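You operate a simulated robot arm through the tools that you are given. There is no shell and no other tool. Be economical: measure what you need, move in short steps, check, and stop when the job is done.

Carry out the task below with a simulated robot arm. There is one attempt and no reset: what you move stays moved.

JOB
Press the pellets in the mould to the depth printed on its lid.
Fine: stop pin in that socket first, one stroke, clear of the ram; slide out, then lay the lid on the bench.

It is judged by the outcome, as a careful person would: the job done as asked, and still so three seconds after it is handed in. It fails if anything else is knocked over, pushed out of place, dropped, spilled or broken. Lids that push on must go on centred and level and be pressed home; caps that screw on are set level and turned clockwise until they are tight.

ROBOT AND FRAMES
A 7-joint arm with a two-finger parallel gripper, fixed in place. Base frame: the origin is at the foot of the arm, x ahead of it, y to its left, z up; the work surface is at about z = 0. Lengths are in m, angles in degrees, forces in N, time in s.
With the tool pointing down near the work surface it reaches from about 0.24 to 0.62 m from the base axis. Its first joint turns from -66.0 to 66.0 degrees. Payload 2.6 kg.
The tool frame sits at the grasp point between the pads (the TCP): z along the fingers, y along the line on which they close. The tips reach 0.03 m beyond it. Largest opening 0.094 m; finger width 0.028, thickness 0.01; the body of the gripper, 0.05 by 0.096 m, starts 0.055 m behind the TCP.
Orientation is that of the tool frame in the base frame, as a unit quaternion [x, y, z, w]. With the fingers straight down and closing along the base's y, the tool's x points along the base's -x, its y along +y and its z along -z.

CONTROLS
- The arm moves only by the tool play_rows. Its argument "deltas" is a list of rows, each a list of 7 numbers: the finger opening in m, from 0 to 0.094, then the shift along the tool's x, y, z in m, then the turn, a rotation vector about the tool's x, y, z in degrees. In form: [[grip, dx, dy, dz, ax, ay, az], ...]. A call has 1 to 8 rows; each row shifts and turns the commanded pose from where the row before left it, along the tool's axes as they then stand. Each row takes 0.2 s and may step no farther than 0.05 m and 8.6 degrees from the row before; otherwise, or with a gripper value out of range, the whole call is refused. A pose out of reach is approached as far as the arm can. The call stops where the force on the tool passes 40 N (or 10 N more than at its start, if that is more) or the arm is blocked; 0.2 s more then pass. Each finger travels about 0.072 m/s and halts on what it meets, pressing with about 23 N; the grip force reading is that of the motor and also rises with nothing between the fingers. The clock runs only during rows and for 0.2 s after the last one: add rows that do not move to give the fingers time. It gives the time, the measured TCP pose, the force on the tool (base axes), the opening and the grip force at its end, in the units of the frame above (readings bear some noise), and new pictures: "show" is both (left out), scene, wrist or none.
- Cameras (640 x 400 px; columns grow to the right, rows downward): "scene" is fixed at [0.0267, 0.4205, 0.5797]; the picture's right is [-0.83, -0.56, 0.00], its down [-0.25, 0.36, -0.90] and it looks along [0.51, -0.74, -0.43] (base axes); focal length 226 px, centre (320, 200). "wrist" rides on the gripper at [-0.037, 0, -0.058] in the tool frame; the picture's right is [0.00, -1.00, 0.00], its down [0.97, 0.00, -0.24] and it looks along [0.24, 0.00, 0.97] (tool axes); focal length 218 px, centre (320, 200). There is no depth. A picture from a camera that has moved, and an enlarged one, comes with that camera's place and axes in the base frame and with its lens. The place of the scene camera against the robot may be out by one fixed shift of up to 0.012 m in any direction.
- zoom(camera, box): a new picture of the part [left, top, right, bottom] of that camera's present view, enlarged. The clock stands still meanwhile.
- job_done(): hands the job in; it is judged then, once.

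Go step by step. Nothing tells you positions but the pictures and the camera data: compare them with the known pose of the tool, close in by small moves and look again before you grip or let go. The budget is 120 turns and 150 pictures, counting those below and the enlarged ones. Unless the task says otherwise, let go and move clear before handing in, and close with one line.

The tools are called after ">>>" as a command line: name --pt "numbers of a row" for each row, then --argument value for the rest, lists and objects as JSON in quotes. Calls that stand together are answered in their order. play_rows: Moves the arm, as the interface text tells. Its arguments: {"type":"object","properties":{"deltas":{"type":"array"},"show":{"type":"string","enum":["both","scene","wrist","none"]}},"required":["deltas"]} The other tools are called the same way: zoom (camera, box) takes an enlarged picture of a part of a camera's view; job_done () hands the job in.

At the start:

```text
t: 0.0
ee_pos: [0.2807, -0.0909, 0.4705]
ee_rot: [0.0, 1.0, 0.0, -0.001]
force: [-0.5, 0.3, 0.6]
gripper_width: 0.094
grasp_force: 0.0
```

scene: 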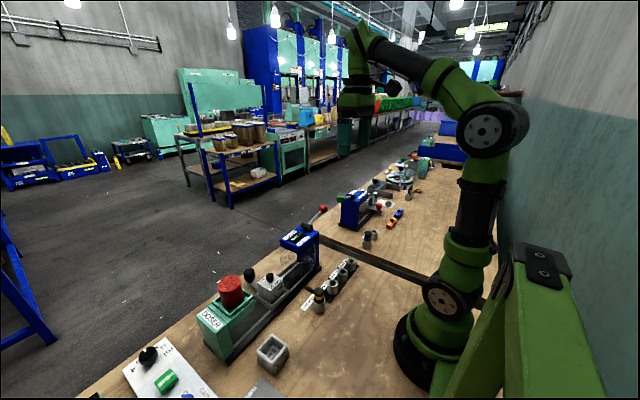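
wrist: 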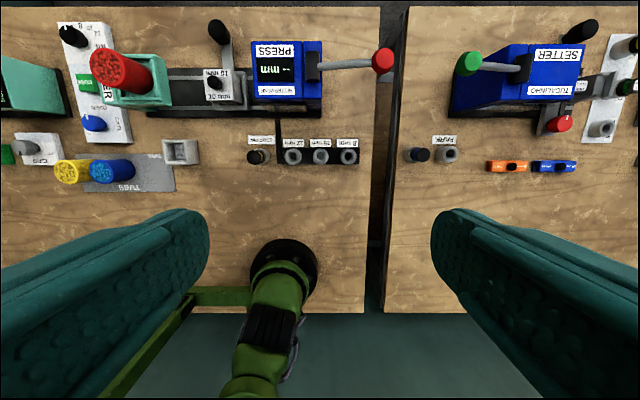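

I see a press (blue) with a rail, a mould with a lid, a pin rack with sockets, and other stations. I'll zoom in to read the labels.

>>> zoom --camera "wrist" --box '[180, 10, 400, 180]'

>>> zoom --camera "wrist" --box '[0, 10, 220, 210]'

>>> zoom --camera "scene" --box '[180, 190, 380, 380]'

>>> zoom --camera "wrist" --box '[390, 10, 640, 190]'

```text
2.35 times, centred on (290, 95) of wrist
camera zoom: at [0.3184, -0.0913, 0.5272], right [0.0, -1.0, 0.0], down [-0.97, 0.0, 0.24], along [-0.24, 0.0, -0.97], focal length 514 px, centre (391, 447)
```

zoom: 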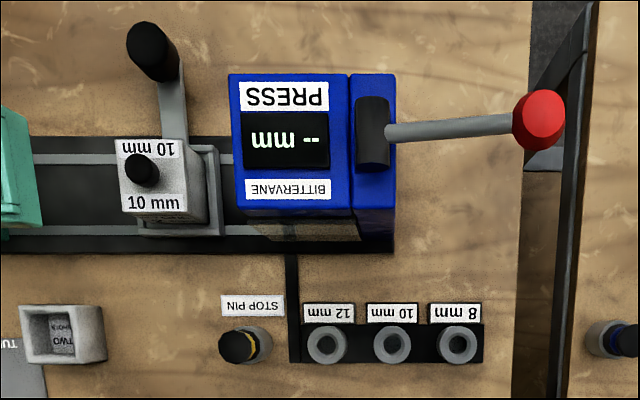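

```text
2.00 times, centred on (110, 110) of wrist
camera zoom: at [0.3184, -0.0913, 0.5272], right [0.0, -1.0, 0.0], down [-0.97, 0.0, 0.24], along [-0.24, 0.0, -0.97], focal length 436 px, centre (740, 380)
```

zoom: 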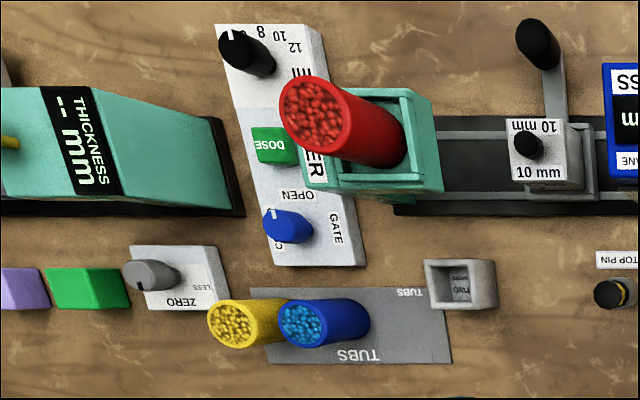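

```text
2.11 times, centred on (280, 285) of scene
camera zoom: at [0.0267, 0.4205, 0.5797], right [-0.83, -0.56, 0.0], down [-0.25, 0.36, -0.9], along [0.51, -0.74, -0.43], focal length 476 px, centre (404, 21)
```

zoom: 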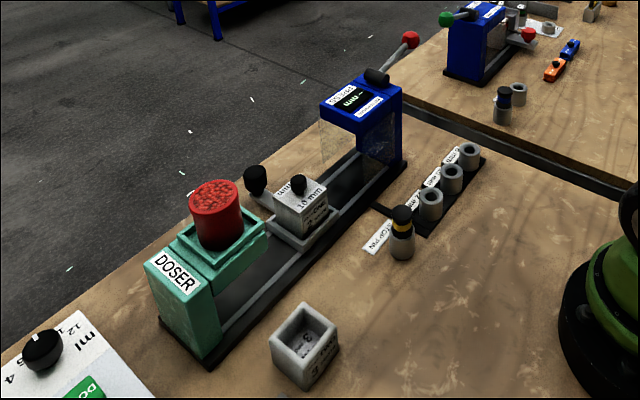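

```text
2.22 times, centred on (515, 100) of wrist
camera zoom: at [0.3184, -0.0913, 0.5272], right [0.0, -1.0, 0.0], down [-0.97, 0.0, 0.24], along [-0.24, 0.0, -0.97], focal length 485 px, centre (-113, 422)
```

zoom: 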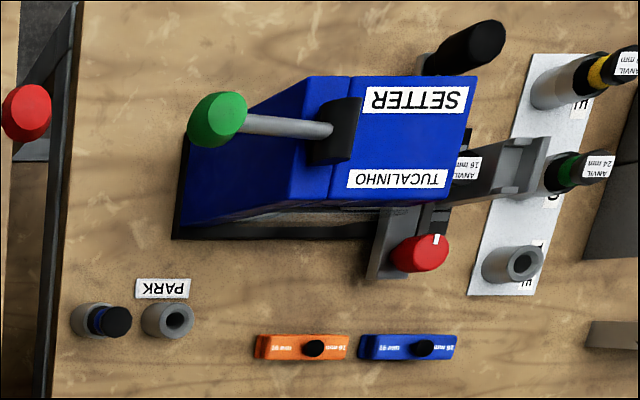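

The mould on the carriage has a lid reading 10 mm on two faces. The stop pin stands at about (0.296, 0.045), the 10 mm socket is near (0.294, -0.094), and the press lever knob is near (0.43, -0.18, 0.195). I'll move above the pin for a closer look.

>>> play_rows --pt "0.094 -0.0025 0.0227 0.042 0 0 0" --pt "0.094 -0.0025 0.0227 0.042 0 0 0" --pt "0.094 -0.0025 0.0227 0.042 0 0 0" --pt "0.094 -0.0025 0.0227 0.042 0 0 0" --pt "0.094 -0.0025 0.0227 0.042 0 0 0" --pt "0.094 -0.0025 0.0227 0.02 0 0 0" --pt "0.094 0 0 0 0 0 0"

```text
t: 1.6
ee_pos: [0.296, 0.0443, 0.2401]
ee_rot: [0.0, 1.0, 0.0, 0.0]
force: [-0.6, 0.1, 0.1]
gripper_width: 0.0941
grasp_force: 0.1
camera wrist: at [0.3326, 0.0444, 0.2975], right [0.0, -1.0, 0.0], down [-0.97, 0.0, 0.24], along [-0.24, 0.0, -0.97], focal length 218 px, centre (320, 200)
```

scene: 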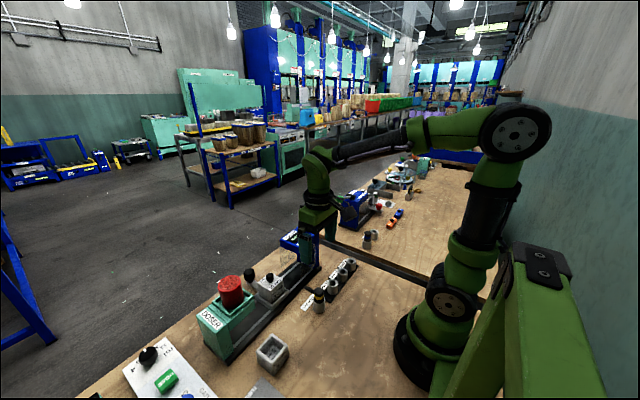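
wrist: 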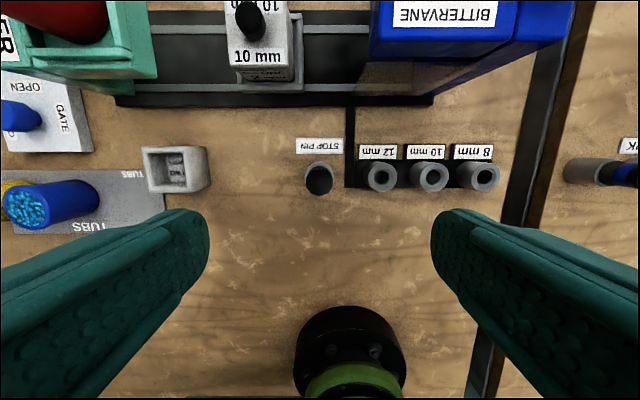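

The pin is right under the tool, and I need its height, so I'll zoom both views.

>>> zoom --camera "wrist" --box '[220, 120, 520, 220]'

>>> zoom --camera "scene" --box '[280, 240, 380, 330]'

>>> zoom --camera "wrist" --box '[120, 0, 320, 200]'

```text
2.13 times, centred on (370, 170) of wrist
camera zoom: at [0.3326, 0.0444, 0.2975], right [0.0, -1.0, 0.0], down [-0.97, 0.0, 0.24], along [-0.24, 0.0, -0.97], focal length 466 px, centre (213, 264)
```

zoom: 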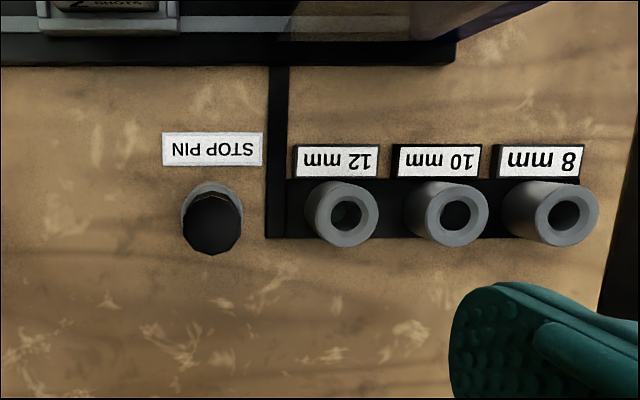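

```text
4.44 times, centred on (330, 285) of scene
camera zoom: at [0.0267, 0.4206, 0.5797], right [-0.83, -0.56, 0.0], down [-0.25, 0.36, -0.9], along [0.51, -0.74, -0.43], focal length 1005 px, centre (276, -178)
```

zoom: 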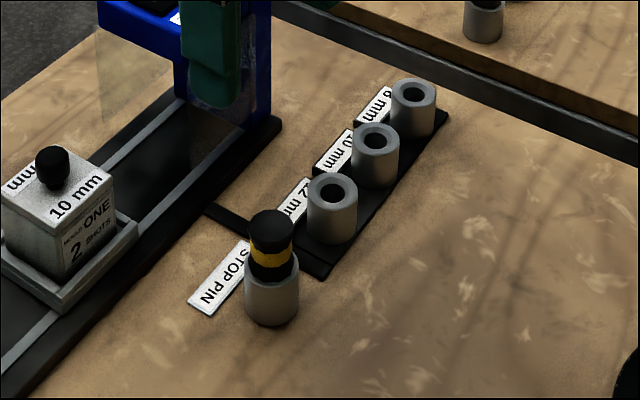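

```text
2.00 times, centred on (220, 100) of wrist
camera zoom: at [0.3326, 0.0444, 0.2975], right [0.0, -1.0, 0.0], down [-0.97, 0.0, 0.24], along [-0.24, 0.0, -0.97], focal length 436 px, centre (520, 400)
```

zoom: 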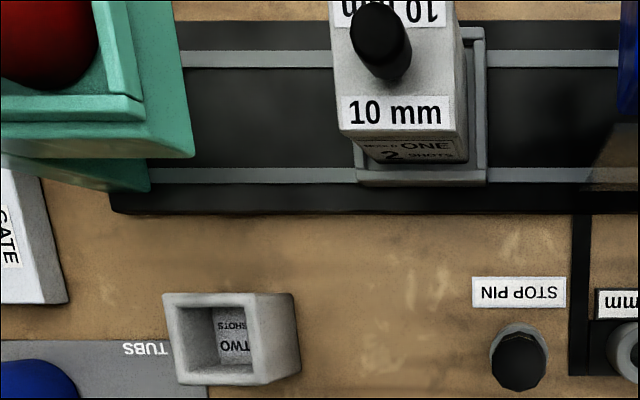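

The mould reads "ONE, 2 shots" with a 10 mm lid, so it's already filled, and the pin top is at about z = 0.063. I'll lower to just above the grip height and check.

>>> play_rows --pt "0.06 0 0 0.045 0 0 0" --pt "0.06 0 0 0.045 0 0 0" --pt "0.06 0 0 0.045 0 0 0" --pt "0.06 0 0 0.025 0 0 0" --pt "0.06 0 0 0.012 0 0 0"

>>> zoom --camera "scene" --box '[280, 240, 380, 330]'

```text
t: 2.8
ee_pos: [0.2975, 0.0442, 0.0672]
ee_rot: [0.001, 1.0, 0.0, 0.0]
force: [0.5, -0.8, 0.4]
gripper_width: 0.0601
grasp_force: 0.0
camera wrist: at [0.3337, 0.044, 0.1246], right [0.0, -1.0, 0.0], down [-0.97, 0.0, 0.24], along [-0.24, 0.0, -0.97], focal length 218 px, centre (320, 200)
```

scene: 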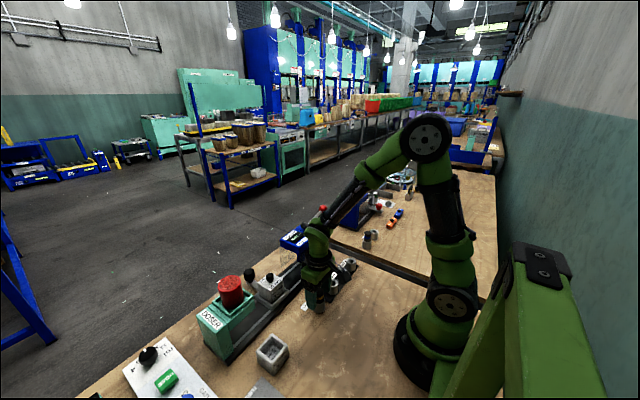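
wrist: 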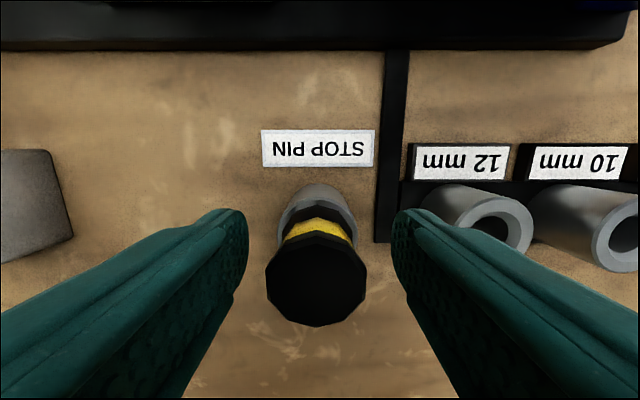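

```text
4.44 times, centred on (330, 285) of scene
camera zoom: at [0.0267, 0.4205, 0.5797], right [-0.83, -0.56, 0.0], down [-0.25, 0.36, -0.9], along [0.51, -0.74, -0.43], focal length 1005 px, centre (276, -178)
```

zoom: 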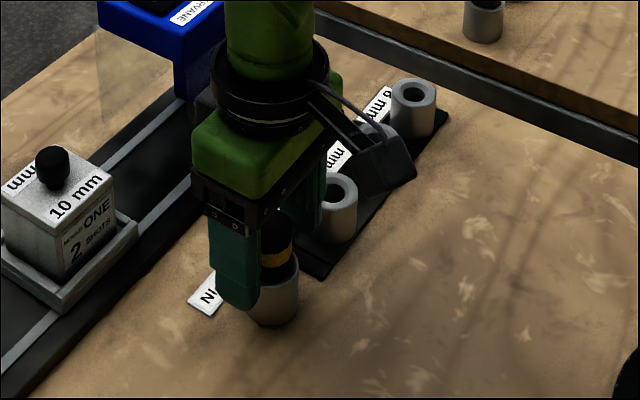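

The pin top is at about z = 0.071 and centred between the fingers, with the fingertips just above the holder rim. I'll close on it here.

>>> play_rows --pt "0.045 0 0.0008 0 0 0 0" --pt "0.015 0 0 0 0 0 0" --pt "0.015 0 0 0 0 0 0" --pt "0.015 0 0 0 0 0 0" --show "wrist"

```text
t: 3.8
ee_pos: [0.297, 0.0447, 0.0677]
ee_rot: [0.002, 1.0, 0.0, 0.0]
force: [3.5, 0.9, -13.0]
gripper_width: 0.0374
grasp_force: 45.1
camera wrist: at [0.3337, 0.0451, 0.1248], right [0.0, -1.0, 0.0], down [-0.97, 0.0, 0.24], along [-0.24, 0.0, -0.97], focal length 218 px, centre (320, 200)
```

wrist: 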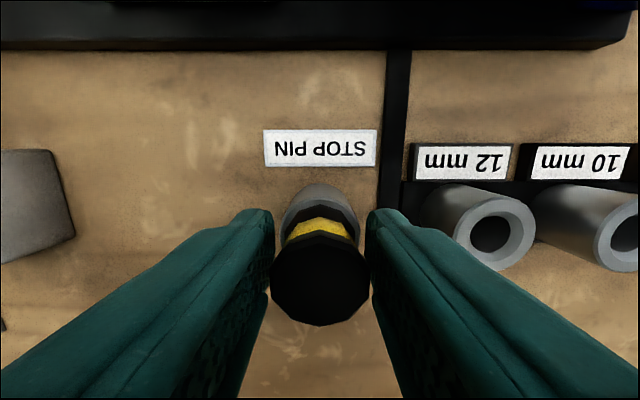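

The opening stopped at 0.037 m, which is wider than the cap (about 0.028), so the tips are on the holder rim. I'll open, rise 1 cm and close again.

>>> play_rows --pt "0.055 0 0 0 0 0 0" --pt "0.055 0 0 -0.005 0 0 0" --pt "0.055 0 0 -0.006 0 0 0" --pt "0.03 0 0 0 0 0 0" --pt "0.015 0 0 0 0 0 0" --pt "0.015 0 0 0 0 0 0" --pt "0.015 0 0 0 0 0 0"

>>> zoom --camera "scene" --box '[280, 240, 380, 330]'

```text
t: 5.4
ee_pos: [0.296, 0.0458, 0.079]
ee_rot: [0.001, 1.0, -0.001, 0.0]
force: [-0.2, 0.2, -0.6]
gripper_width: 0.0265
grasp_force: 23.2
camera wrist: at [0.3335, 0.0452, 0.1363], right [0.0, -1.0, 0.0], down [-0.97, 0.0, 0.24], along [-0.24, 0.0, -0.97], focal length 218 px, centre (320, 200)
```

scene: 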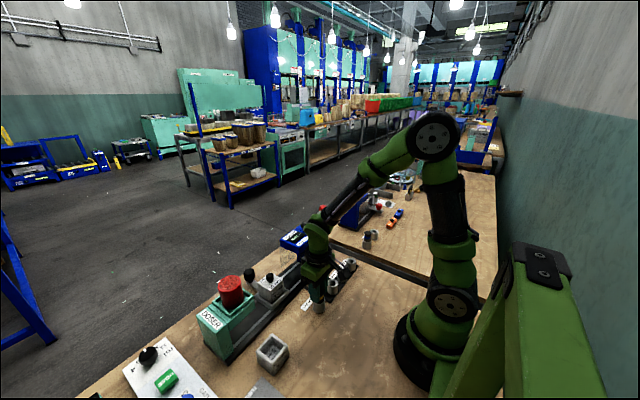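
wrist: 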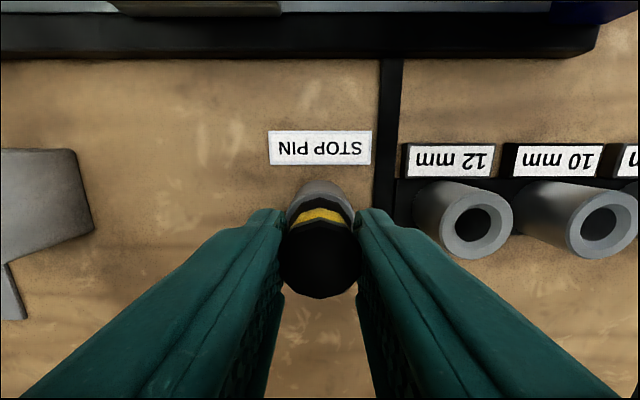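

```text
4.44 times, centred on (330, 285) of scene
camera zoom: at [0.0267, 0.4205, 0.5797], right [-0.83, -0.56, 0.0], down [-0.25, 0.36, -0.9], along [0.51, -0.74, -0.43], focal length 1005 px, centre (276, -178)
```

zoom: 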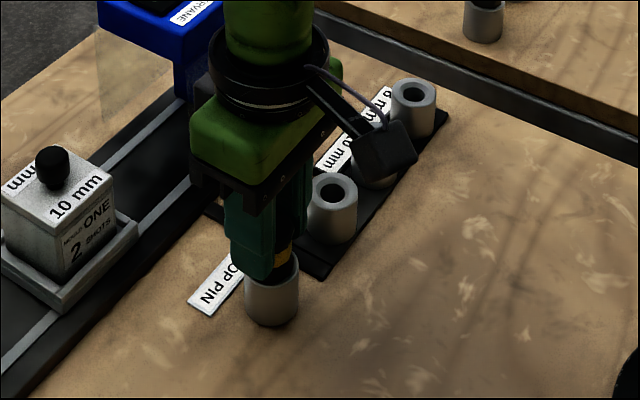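

The pin cap is held at 0.0265 m. I'll lift it straight up and look.

>>> play_rows --pt "0.015 0 0 -0.02 0 0 0" --pt "0.015 0 0 -0.03 0 0 0" --pt "0.015 0 0 -0.03 0 0 0" --pt "0.015 0 0 0 0 0 0"

>>> zoom --camera "scene" --box '[280, 220, 380, 330]'

```text
t: 6.4
ee_pos: [0.2963, 0.0463, 0.1596]
ee_rot: [0.0, 1.0, 0.001, 0.001]
force: [-1.5, 0.0, 0.0]
gripper_width: 0.0272
grasp_force: 23.4
camera wrist: at [0.3341, 0.0463, 0.2167], right [0.0, -1.0, 0.0], down [-0.97, 0.0, 0.24], along [-0.24, 0.0, -0.97], focal length 218 px, centre (320, 200)
```

scene: 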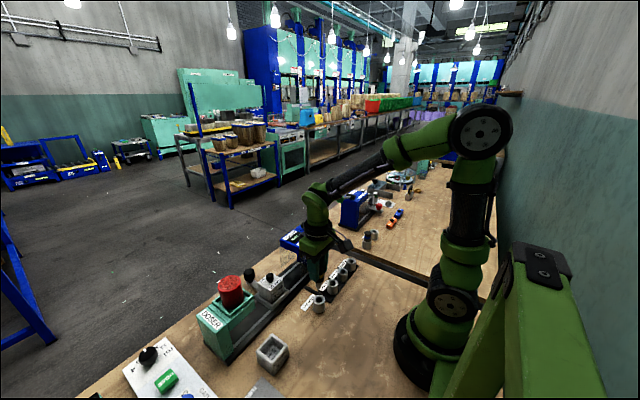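
wrist: 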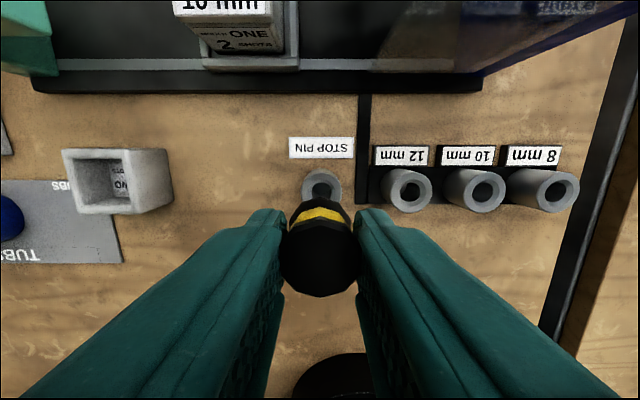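

```text
3.64 times, centred on (330, 275) of scene
camera zoom: at [0.0267, 0.4205, 0.5797], right [-0.83, -0.56, 0.0], down [-0.25, 0.36, -0.9], along [0.51, -0.74, -0.43], focal length 822 px, centre (284, -73)
```

zoom: 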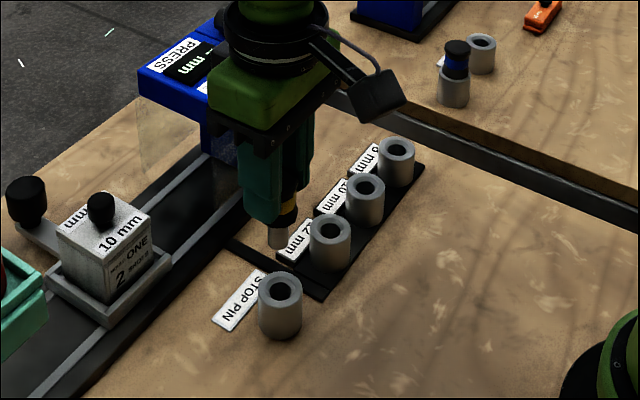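

The pin is lifted and its shank is about 2 cm long. I'll carry it above the 10 mm socket.

>>> play_rows --pt "0.015 0 -0.0475 0 0 0 0" --pt "0.015 0 -0.0475 0 0 0 0" --pt "0.015 0 -0.0475 0 0 0 0" --pt "0.015 0 0 0 0 0 0" --show "none"

>>> zoom --camera "scene" --box '[300, 220, 390, 310]'

>>> zoom --camera "wrist" --box '[180, 100, 460, 280]'

```text
t: 7.4
ee_pos: [0.2972, -0.0972, 0.1601]
ee_rot: [0.001, 1.0, 0.0, 0.001]
force: [0.3, 0.4, -1.2]
gripper_width: 0.0266
grasp_force: 23.1
```

```text
4.44 times, centred on (345, 265) of scene
camera zoom: at [0.0267, 0.4205, 0.5797], right [-0.83, -0.56, 0.0], down [-0.25, 0.36, -0.9], along [0.51, -0.74, -0.43], focal length 1005 px, centre (209, -89)
```

zoom: 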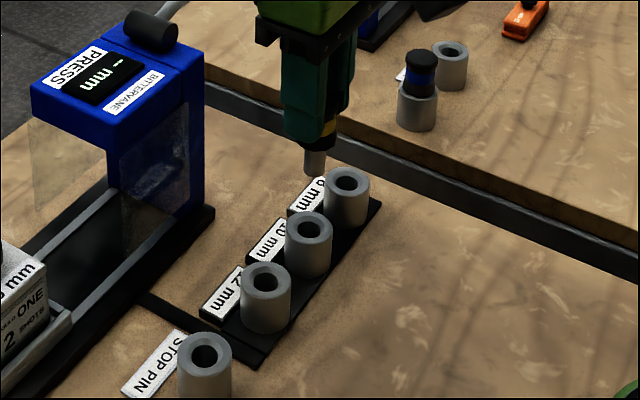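

```text
2.22 times, centred on (320, 190) of wrist
camera zoom: at [0.3339, -0.0973, 0.2167], right [0.0, -1.0, 0.0], down [-0.97, 0.0, 0.24], along [-0.24, 0.0, -0.97], focal length 485 px, centre (320, 222)
```

zoom: 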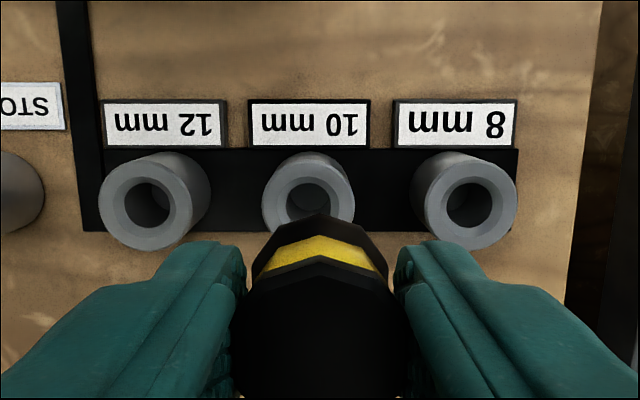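

Seen from the wrist, the 10 mm socket is about 4 mm further toward +y. I'll shift, lower to just above it and look again.

>>> play_rows --pt "0.015 0 0.004 0 0 0 0" --pt "0.015 0 0 0.03 0 0 0" --pt "0.015 0 0 0.02 0 0 0" --pt "0.015 0 0 0 0 0 0" --show "none"

>>> zoom --camera "scene" --box '[320, 240, 380, 290]'

>>> zoom --camera "wrist" --box '[180, 120, 460, 300]'

```text
t: 8.4
ee_pos: [0.2953, -0.0927, 0.1095]
ee_rot: [0.001, 1.0, 0.001, 0.0]
force: [0.2, -0.2, -1.5]
gripper_width: 0.0269
grasp_force: 23.1
```

```text
8.00 times, centred on (350, 265) of scene
camera zoom: at [0.0267, 0.4205, 0.5797], right [-0.83, -0.56, 0.0], down [-0.25, 0.36, -0.9], along [0.51, -0.74, -0.43], focal length 1808 px, centre (80, -320)
```

zoom: 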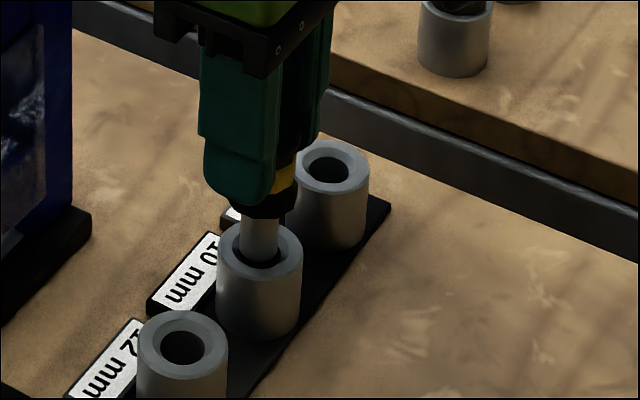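

```text
2.22 times, centred on (320, 210) of wrist
camera zoom: at [0.3339, -0.0926, 0.1667], right [0.0, -1.0, 0.0], down [-0.97, 0.0, 0.24], along [-0.24, 0.0, -0.97], focal length 485 px, centre (320, 178)
```

zoom: 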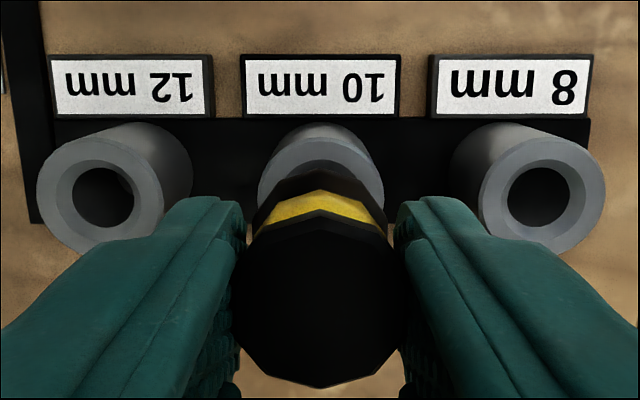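

The pin tip looks to be over the hole and only about 0.7 mm off in y. I'll lower it gently.

>>> play_rows --pt "0.015 0 -0.0007 0.004 0 0 0" --pt "0.015 0 0 0.005 0 0 0" --pt "0.015 0 0 0.005 0 0 0" --show "none"

>>> zoom --camera "scene" --box '[320, 240, 380, 290]'

```text
t: 9.2
ee_pos: [0.2959, -0.0933, 0.0948]
ee_rot: [0.001, 1.0, 0.0, 0.001]
force: [0.5, -0.6, -1.7]
gripper_width: 0.027
grasp_force: 22.6
```

```text
8.00 times, centred on (350, 265) of scene
camera zoom: at [0.0267, 0.4205, 0.5797], right [-0.83, -0.56, 0.0], down [-0.25, 0.36, -0.9], along [0.51, -0.74, -0.43], focal length 1808 px, centre (80, -320)
```

zoom: 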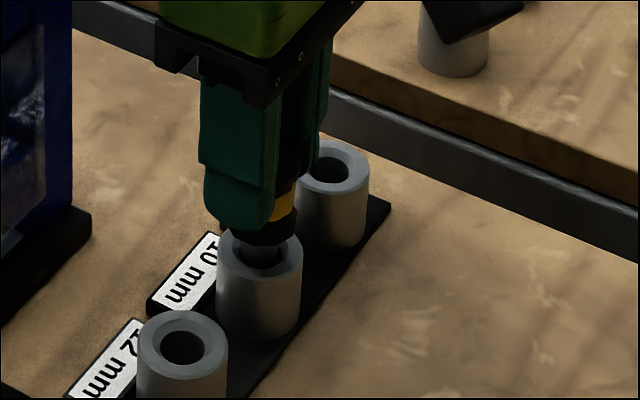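

The shank is entering the socket with no resistance. I'll keep lowering in small steps until it seats.

>>> play_rows --pt "0.015 0 0 0.005 0 0 0" --pt "0.015 0 0 0.004 0 0 0" --pt "0.015 0 0 0.003 0 0 0" --pt "0.015 0 0 0.002 0 0 0" --pt "0.015 0 0 0.002 0 0 0" --show "none"

>>> zoom --camera "scene" --box '[320, 240, 380, 290]'

```text
t: 10.4
ee_pos: [0.2957, -0.0935, 0.0796]
ee_rot: [0.001, 1.0, 0.0, 0.001]
force: [-2.4, 3.5, 12.5]
gripper_width: 0.0267
grasp_force: 23.1
```

```text
8.00 times, centred on (350, 265) of scene
camera zoom: at [0.0267, 0.4206, 0.5797], right [-0.83, -0.56, 0.0], down [-0.25, 0.36, -0.9], along [0.51, -0.74, -0.43], focal length 1808 px, centre (80, -320)
```

zoom: 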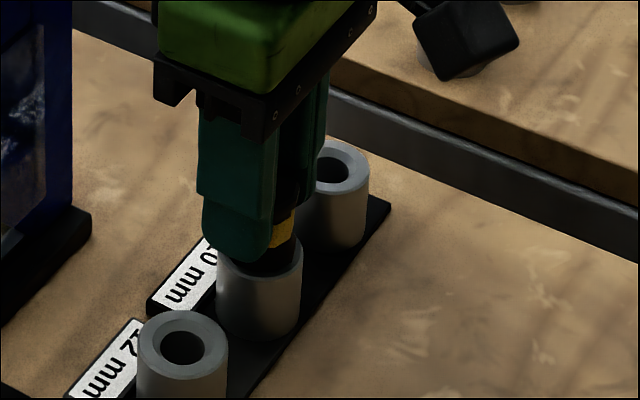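

It's seated: 12.5 N upward at TCP z = 0.080, the same height as in its holder. I'll release and rise.

>>> play_rows --pt "0.045 0 0 -0.001 0 0 0" --pt "0.055 0 0 0 0 0 0" --pt "0.055 0 0 -0.02 0 0 0" --pt "0.055 0 0 -0.045 0 0 0" --pt "0.055 0 0 -0.045 0 0 0" --pt "0.055 0 0 -0.045 0 0 0" --pt "0.055 0 0.03 -0.03 0 0 0" --pt "0.055 0 0.04 0 0 0 0"

>>> zoom --camera "scene" --box '[220, 190, 380, 330]'

>>> zoom --camera "wrist" --box '[150, 0, 470, 200]'

```text
t: 12.2
ee_pos: [0.2965, -0.0243, 0.2644]
ee_rot: [0.001, 1.0, -0.001, 0.0]
force: [-0.2, 0.6, -0.4]
gripper_width: 0.055
grasp_force: 0.1
camera wrist: at [0.3337, -0.0234, 0.322], right [0.0, -1.0, 0.0], down [-0.97, 0.0, 0.24], along [-0.24, 0.0, -0.97], focal length 218 px, centre (320, 200)
```

scene: 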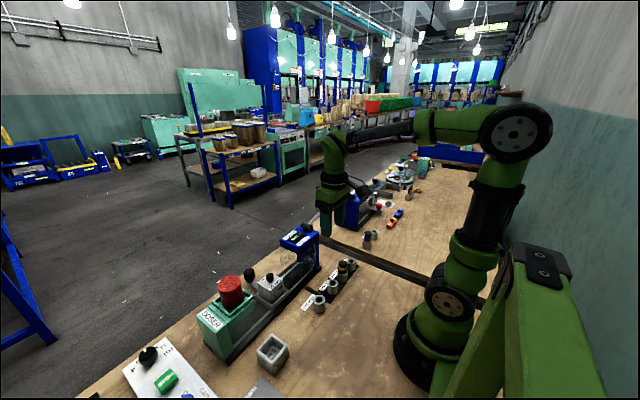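
wrist: 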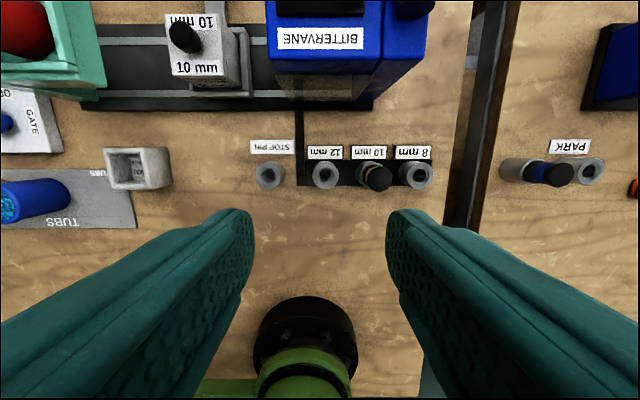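

```text
2.86 times, centred on (300, 260) of scene
camera zoom: at [0.0267, 0.4205, 0.5797], right [-0.83, -0.56, 0.0], down [-0.25, 0.36, -0.9], along [0.51, -0.74, -0.43], focal length 646 px, centre (377, 29)
```

zoom: 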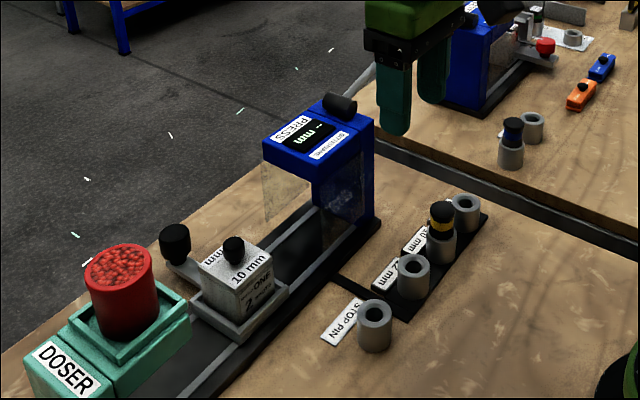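

```text
2.00 times, centred on (310, 100) of wrist
camera zoom: at [0.3337, -0.0234, 0.322], right [0.0, -1.0, 0.0], down [-0.97, 0.0, 0.24], along [-0.24, 0.0, -0.97], focal length 436 px, centre (340, 400)
```

zoom: 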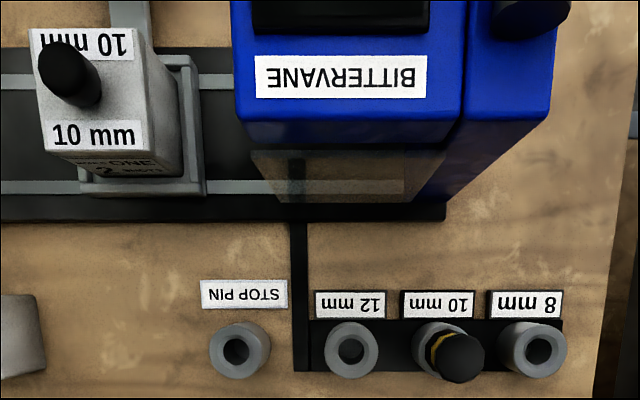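

The pin stands in the 10 mm socket. Next I go to the carriage handle knob, near (0.51, 0.087), staying high.

>>> play_rows --pt "0.06 -0.035 0.023 0 0 0 0" --pt "0.06 -0.035 0.023 0 0 0 0" --pt "0.06 -0.035 0.023 0 0 0 0" --pt "0.06 -0.035 0.023 0 0 0 0" --pt "0.06 -0.035 0.02 0 0 0 0" --pt "0.06 -0.03 0 0 0 0 0" --pt "0.06 0 0 0 0 0 0"

>>> zoom --camera "wrist" --box '[200, 120, 500, 300]'

```text
t: 13.8
ee_pos: [0.502, 0.0889, 0.2641]
ee_rot: [0.001, 1.0, 0.001, 0.0]
force: [-0.2, 0.0, -0.7]
gripper_width: 0.0598
grasp_force: 0.0
camera wrist: at [0.5388, 0.0893, 0.3211], right [0.0, -1.0, 0.0], down [-0.97, 0.0, 0.24], along [-0.24, 0.0, -0.97], focal length 218 px, centre (320, 200)
```

scene: 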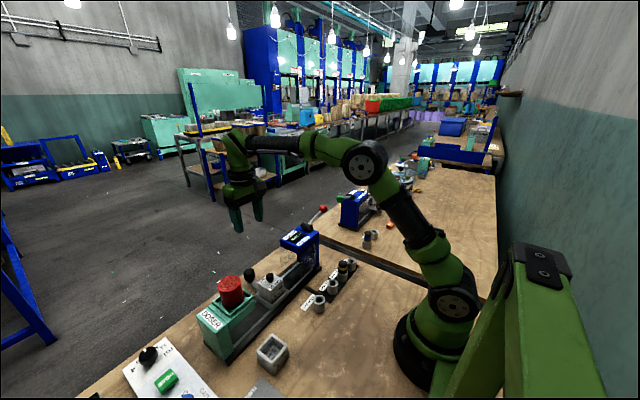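
wrist: 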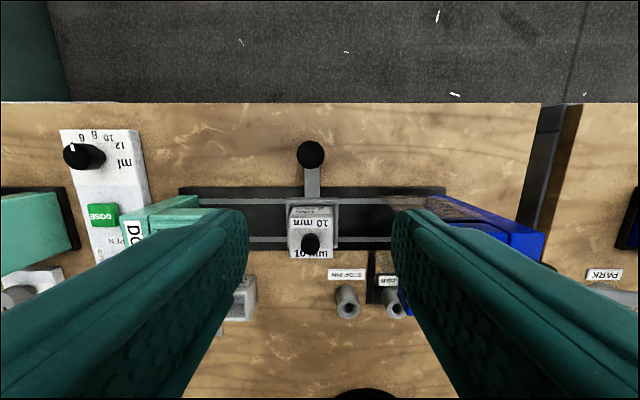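

```text
2.13 times, centred on (350, 210) of wrist
camera zoom: at [0.5388, 0.0893, 0.3211], right [0.0, -1.0, 0.0], down [-0.97, 0.0, 0.24], along [-0.24, 0.0, -0.97], focal length 466 px, centre (256, 179)
```

zoom: 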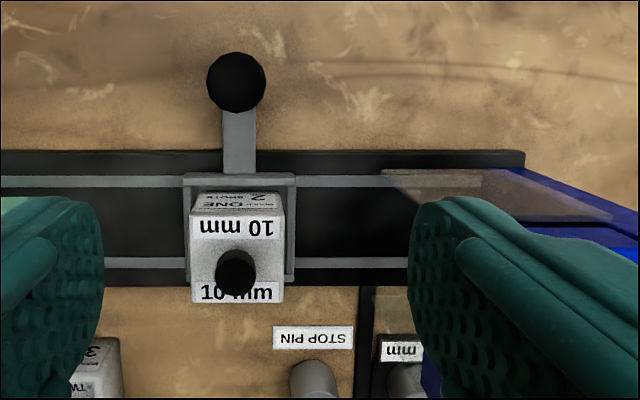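

The handle knob sits at about (0.529, 0.100) with its top near z = 0.05. I'll move over it and go lower.

>>> play_rows --pt "0.07 -0.027 0.0115 0.03 0 0 0" --pt "0.07 0 0 0.045 0 0 0" --pt "0.07 0 0 0.045 0 0 0" --pt "0.07 0 0 0.03 0 0 0" --pt "0.07 0 0 0 0 0 0"

>>> zoom --camera "scene" --box '[210, 230, 330, 310]'

```text
t: 15.0
ee_pos: [0.5275, 0.1001, 0.1156]
ee_rot: [0.002, 1.0, -0.001, 0.0]
force: [0.6, 0.1, -0.3]
gripper_width: 0.0698
grasp_force: 0.1
camera wrist: at [0.5649, 0.1004, 0.1727], right [0.0, -1.0, 0.0], down [-0.97, 0.0, 0.24], along [-0.24, 0.0, -0.97], focal length 218 px, centre (320, 200)
```

scene: 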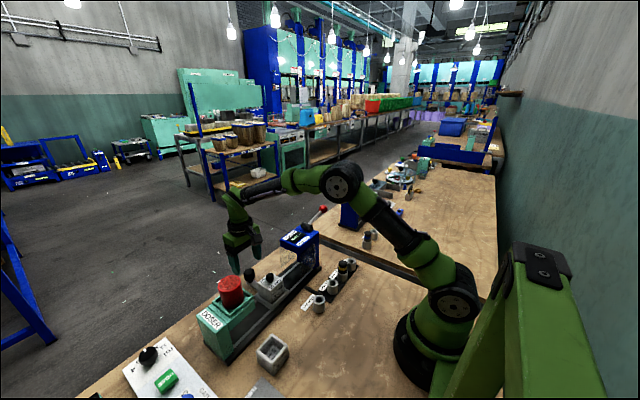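
wrist: 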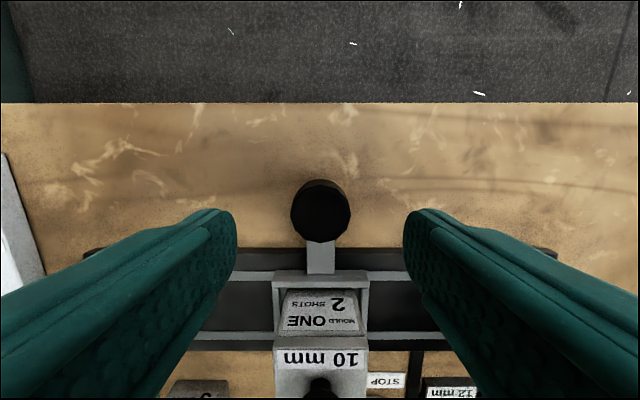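

```text
5.00 times, centred on (270, 270) of scene
camera zoom: at [0.0267, 0.4205, 0.5797], right [-0.83, -0.56, 0.0], down [-0.25, 0.36, -0.9], along [0.51, -0.74, -0.43], focal length 1130 px, centre (570, -150)
```

zoom: 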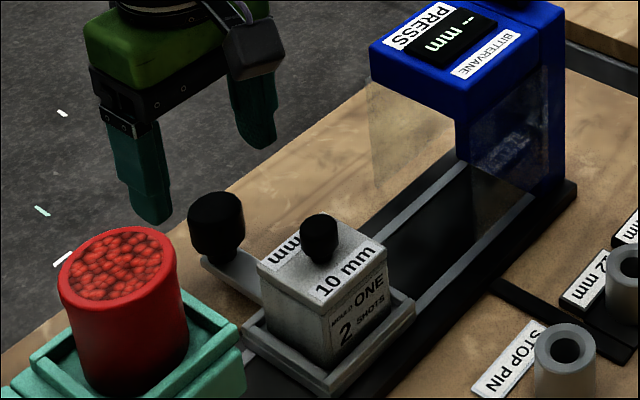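

The knob top is at z ≈ 0.053, centred under the fingers. I'll lower over it and close.

>>> play_rows --pt "0.07 -0.0012 0 0.03 0 0 0" --pt "0.07 0 0 0.026 0 0 0" --pt "0.05 0 0 0 0 0 0" --pt "0.025 0 0 0 0 0 0" --pt "0.025 0 0 0 0 0 0" --pt "0.025 0 0 0 0 0 0"

>>> zoom --camera "scene" --box '[210, 230, 330, 310]'

```text
t: 16.4
ee_pos: [0.5294, 0.1003, 0.0601]
ee_rot: [0.0, 1.0, 0.0, 0.0]
force: [1.5, -1.0, -6.7]
gripper_width: 0.0337
grasp_force: 44.9
camera wrist: at [0.5667, 0.1004, 0.1163], right [0.0, -1.0, 0.0], down [-0.97, 0.0, 0.24], along [-0.24, 0.0, -0.97], focal length 218 px, centre (320, 200)
```

scene: 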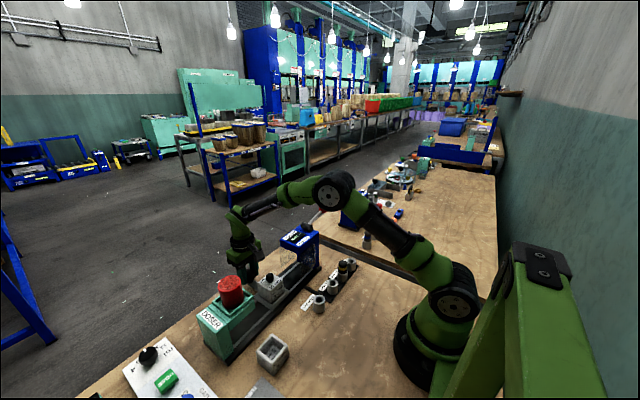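
wrist: 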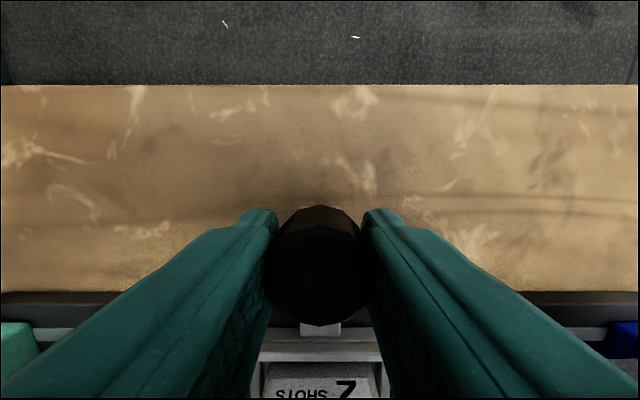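

```text
5.00 times, centred on (270, 270) of scene
camera zoom: at [0.0267, 0.4206, 0.5797], right [-0.83, -0.56, 0.0], down [-0.25, 0.36, -0.9], along [0.51, -0.74, -0.43], focal length 1130 px, centre (570, -150)
```

zoom: 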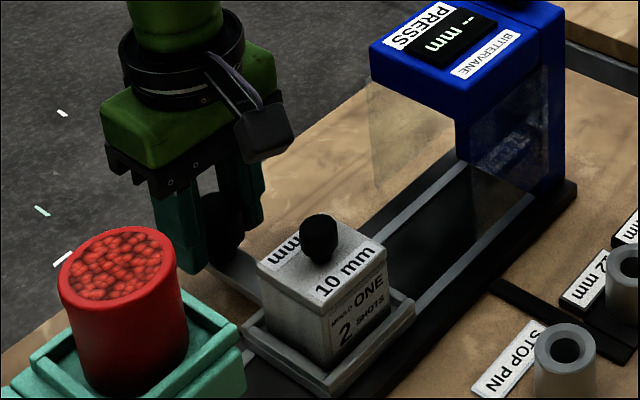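

The knob is gripped. I'll slide the carriage gently toward the press.

>>> play_rows --pt "0.025 0 -0.004 0 0 0 0" --pt "0.025 0 -0.008 0 0 0 0" --pt "0.025 0 -0.012 0 0 0 0" --pt "0.025 0 -0.012 0 0 0 0" --pt "0.025 0 -0.012 0 0 0 0"

>>> zoom --camera "scene" --box '[210, 210, 350, 310]'

```text
t: 17.6
ee_pos: [0.5291, 0.051, 0.06]
ee_rot: [-0.001, 1.0, 0.0, -0.001]
force: [-0.8, 2.3, -7.3]
gripper_width: 0.0337
grasp_force: 44.6
camera wrist: at [0.5668, 0.0519, 0.1163], right [0.0, -1.0, 0.0], down [-0.97, 0.0, 0.24], along [-0.24, 0.0, -0.97], focal length 218 px, centre (320, 200)
```

scene: 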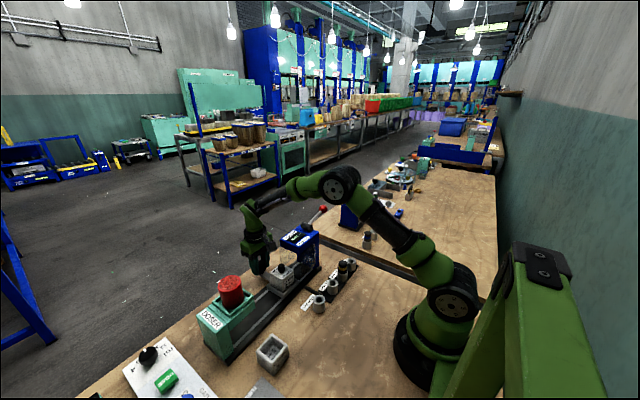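
wrist: 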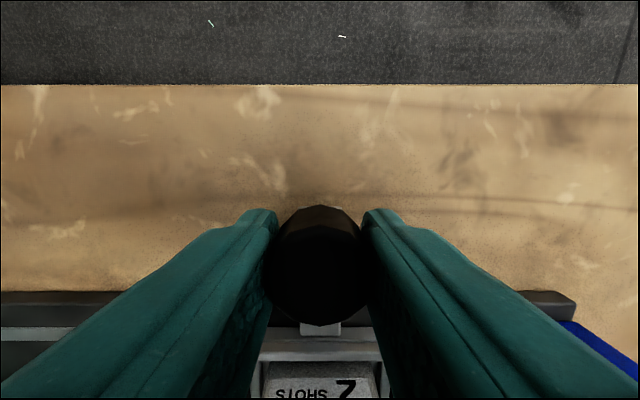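

```text
4.00 times, centred on (280, 260) of scene
camera zoom: at [0.0268, 0.4206, 0.5797], right [-0.83, -0.56, 0.0], down [-0.25, 0.36, -0.9], along [0.51, -0.74, -0.43], focal length 904 px, centre (480, -40)
```

zoom: 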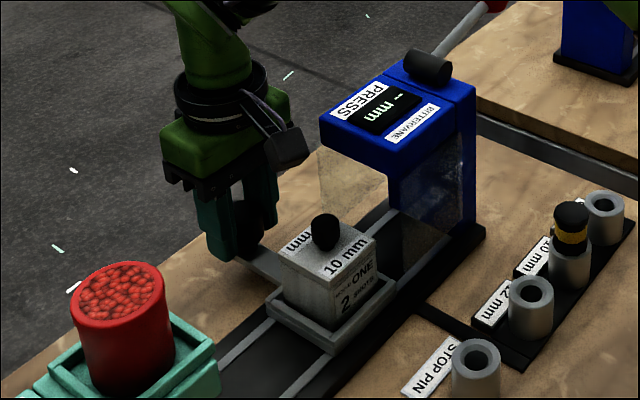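

It slides freely. I'll continue in small steps toward the stop.

>>> play_rows --pt "0.025 0 -0.008 0 0 0 0" --pt "0.025 0 -0.008 0 0 0 0" --pt "0.025 0 -0.008 0 0 0 0" --pt "0.025 0 -0.008 0 0 0 0" --pt "0.025 0 -0.008 0 0 0 0" --show "none"

>>> zoom --camera "scene" --box '[210, 210, 350, 310]'

```text
t: 18.8
ee_pos: [0.5305, 0.0119, 0.0582]
ee_rot: [0.001, 1.0, 0.0, 0.0]
force: [0.9, -0.5, -3.4]
gripper_width: 0.0336
grasp_force: 45.1
```

```text
4.00 times, centred on (280, 260) of scene
camera zoom: at [0.0267, 0.4206, 0.5797], right [-0.83, -0.56, 0.0], down [-0.25, 0.36, -0.9], along [0.51, -0.74, -0.43], focal length 904 px, centre (480, -40)
```

zoom: 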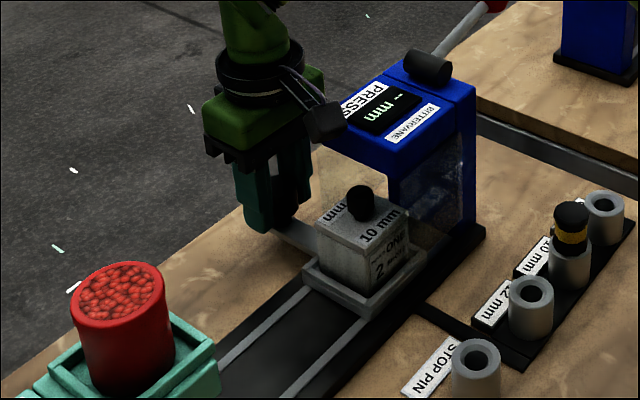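

The lid knob (top about z = 0.112) clears the head underside (about 0.14), so I'll continue inward.

>>> play_rows --pt "0.025 0 -0.008 0 0 0 0" --pt "0.025 0 -0.008 0 0 0 0" --pt "0.025 0 -0.008 0 0 0 0" --pt "0.025 0 -0.006 0 0 0 0" --pt "0.025 0 -0.004 0 0 0 0" --show "none"

>>> zoom --camera "scene" --box '[210, 210, 350, 310]'

```text
t: 19.4
ee_pos: [0.5289, 0.009, 0.0584]
ee_rot: [-0.001, 1.0, 0.008, 0.0]
force: [1.8, 2.1, 1.4]
gripper_width: 0.0336
grasp_force: 45.3
stopped in row 3: the force on the tool passed its limit (the readings are from after the stop); the commanded pose is now the measured one
```

```text
4.00 times, centred on (280, 260) of scene
camera zoom: at [0.0267, 0.4205, 0.5797], right [-0.83, -0.56, 0.0], down [-0.25, 0.36, -0.9], along [0.51, -0.74, -0.43], focal length 904 px, centre (480, -40)
```

zoom: 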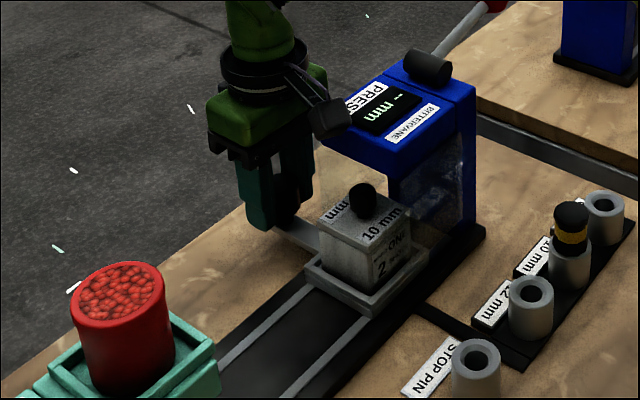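

It stopped at y = 0.009 on a force limit. I'll look closely to see whether that's the carriage's end stop or a collision.

>>> zoom --camera "scene" --box '[260, 210, 340, 280]'

>>> zoom --camera "wrist" --box '[0, 0, 640, 400]'

```text
5.71 times, centred on (300, 245) of scene
camera zoom: at [0.0267, 0.4205, 0.5797], right [-0.83, -0.56, 0.0], down [-0.25, 0.36, -0.9], along [0.51, -0.74, -0.43], focal length 1292 px, centre (434, -57)
```

zoom: 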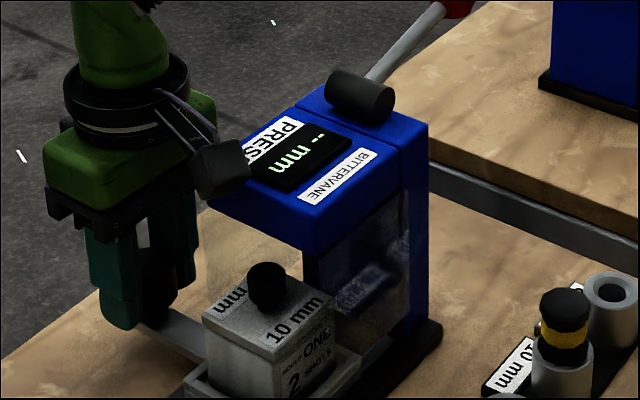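

```text
1.00 times, centred on (320, 200) of wrist
camera zoom: at [0.5666, 0.0078, 0.1166], right [0.0, -1.0, -0.02], down [-0.97, 0.0, 0.24], along [-0.24, 0.02, -0.97], focal length 218 px, centre (320, 200)
```

zoom: 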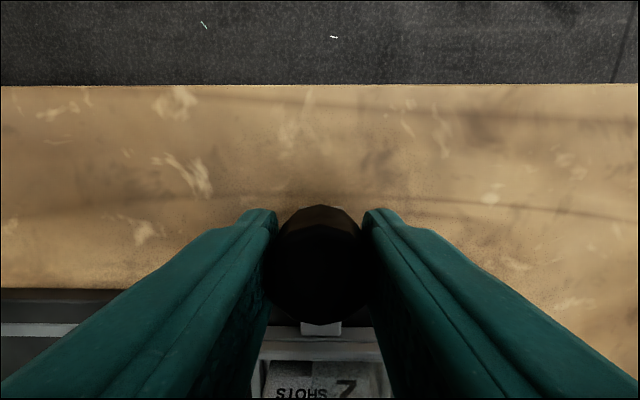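

The carriage is fine. The dark box on the arm's base side has met the press head's front. I'll let go, back off, rise and yaw the tool 90° so that box points away from the press.

>>> play_rows --pt "0.05 0 0.003 0 0 0 0" --pt "0.07 0 0.003 0 0 0 0" --pt "0.07 0 0.004 0 0 0 0" --pt "0.07 0 0 -0.02 0.9 0 0" --pt "0.07 0 0 -0.04 0 0 0" --pt "0.07 0 0 -0.045 0 0 0" --pt "0.07 0 0 -0.035 0 0 0"

```text
t: 21.0
ee_pos: [0.5293, 0.0178, 0.2009]
ee_rot: [0.0, 1.0, 0.0, 0.0]
force: [0.1, -0.6, 0.6]
gripper_width: 0.0701
grasp_force: 0.0
camera wrist: at [0.566, 0.0179, 0.2579], right [0.0, -1.0, 0.0], down [-0.97, 0.0, 0.24], along [-0.24, 0.0, -0.97], focal length 218 px, centre (320, 200)
```

scene: 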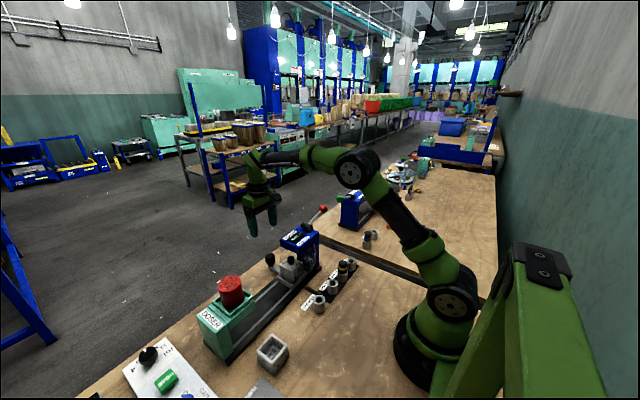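
wrist: 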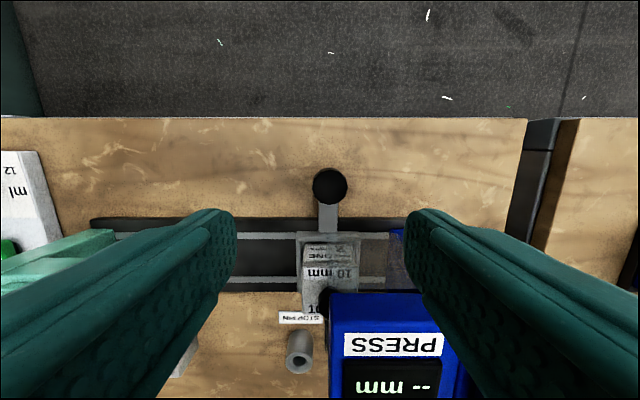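

The press head front is at y ≈ 0.014. I'm yawing the tool +90° at height.

>>> play_rows --pt "0.07 0 0 0 0 0 8.2" --pt "0.07 0 0 0 0 0 8.2" --pt "0.07 0 0 0 0 0 8.2" --pt "0.07 0 0 0 0 0 8.2" --pt "0.07 0 0 0 0 0 8.2" --pt "0.07 0 0 0 0 0 8.2" --pt "0.07 0 0 0 0 0 8.2" --show "none"

>>> play_rows --pt "0.07 0 0 0 0 0 8.2" --pt "0.07 0 0 0 0 0 8.2" --pt "0.07 0 0 0 0 0 8.2" --pt "0.07 0 0 0 0 0 8.0" --pt "0.07 0 0 0 0 0 0"

```text
t: 22.6
ee_pos: [0.5295, 0.0175, 0.2006]
ee_rot: [0.482, 0.876, 0.0, 0.0]
force: [0.4, 0.0, -0.8]
gripper_width: 0.0697
grasp_force: 0.0
```

```text
t: 23.8
ee_pos: [0.5292, 0.0171, 0.1998]
ee_rot: [0.708, 0.707, 0.0, 0.0]
force: [0.3, 1.0, -0.3]
gripper_width: 0.07
grasp_force: 0.1
camera wrist: at [0.5295, -0.0192, 0.2567], right [-1.0, 0.0, 0.0], down [0.0, 0.97, 0.24], along [0.0, 0.24, -0.97], focal length 218 px, centre (320, 200)
```

scene: 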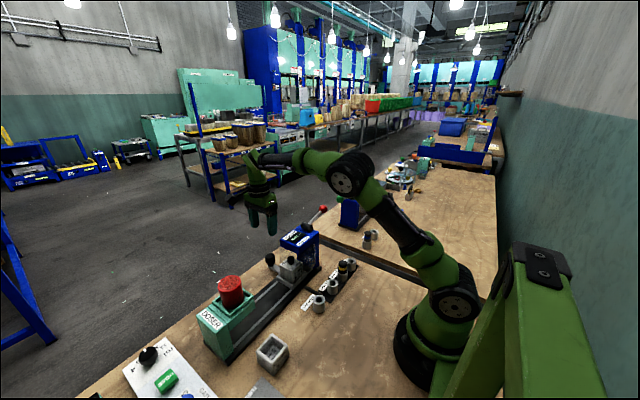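
wrist: 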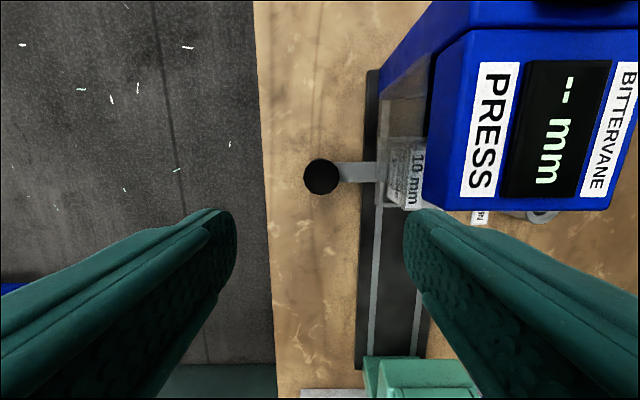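

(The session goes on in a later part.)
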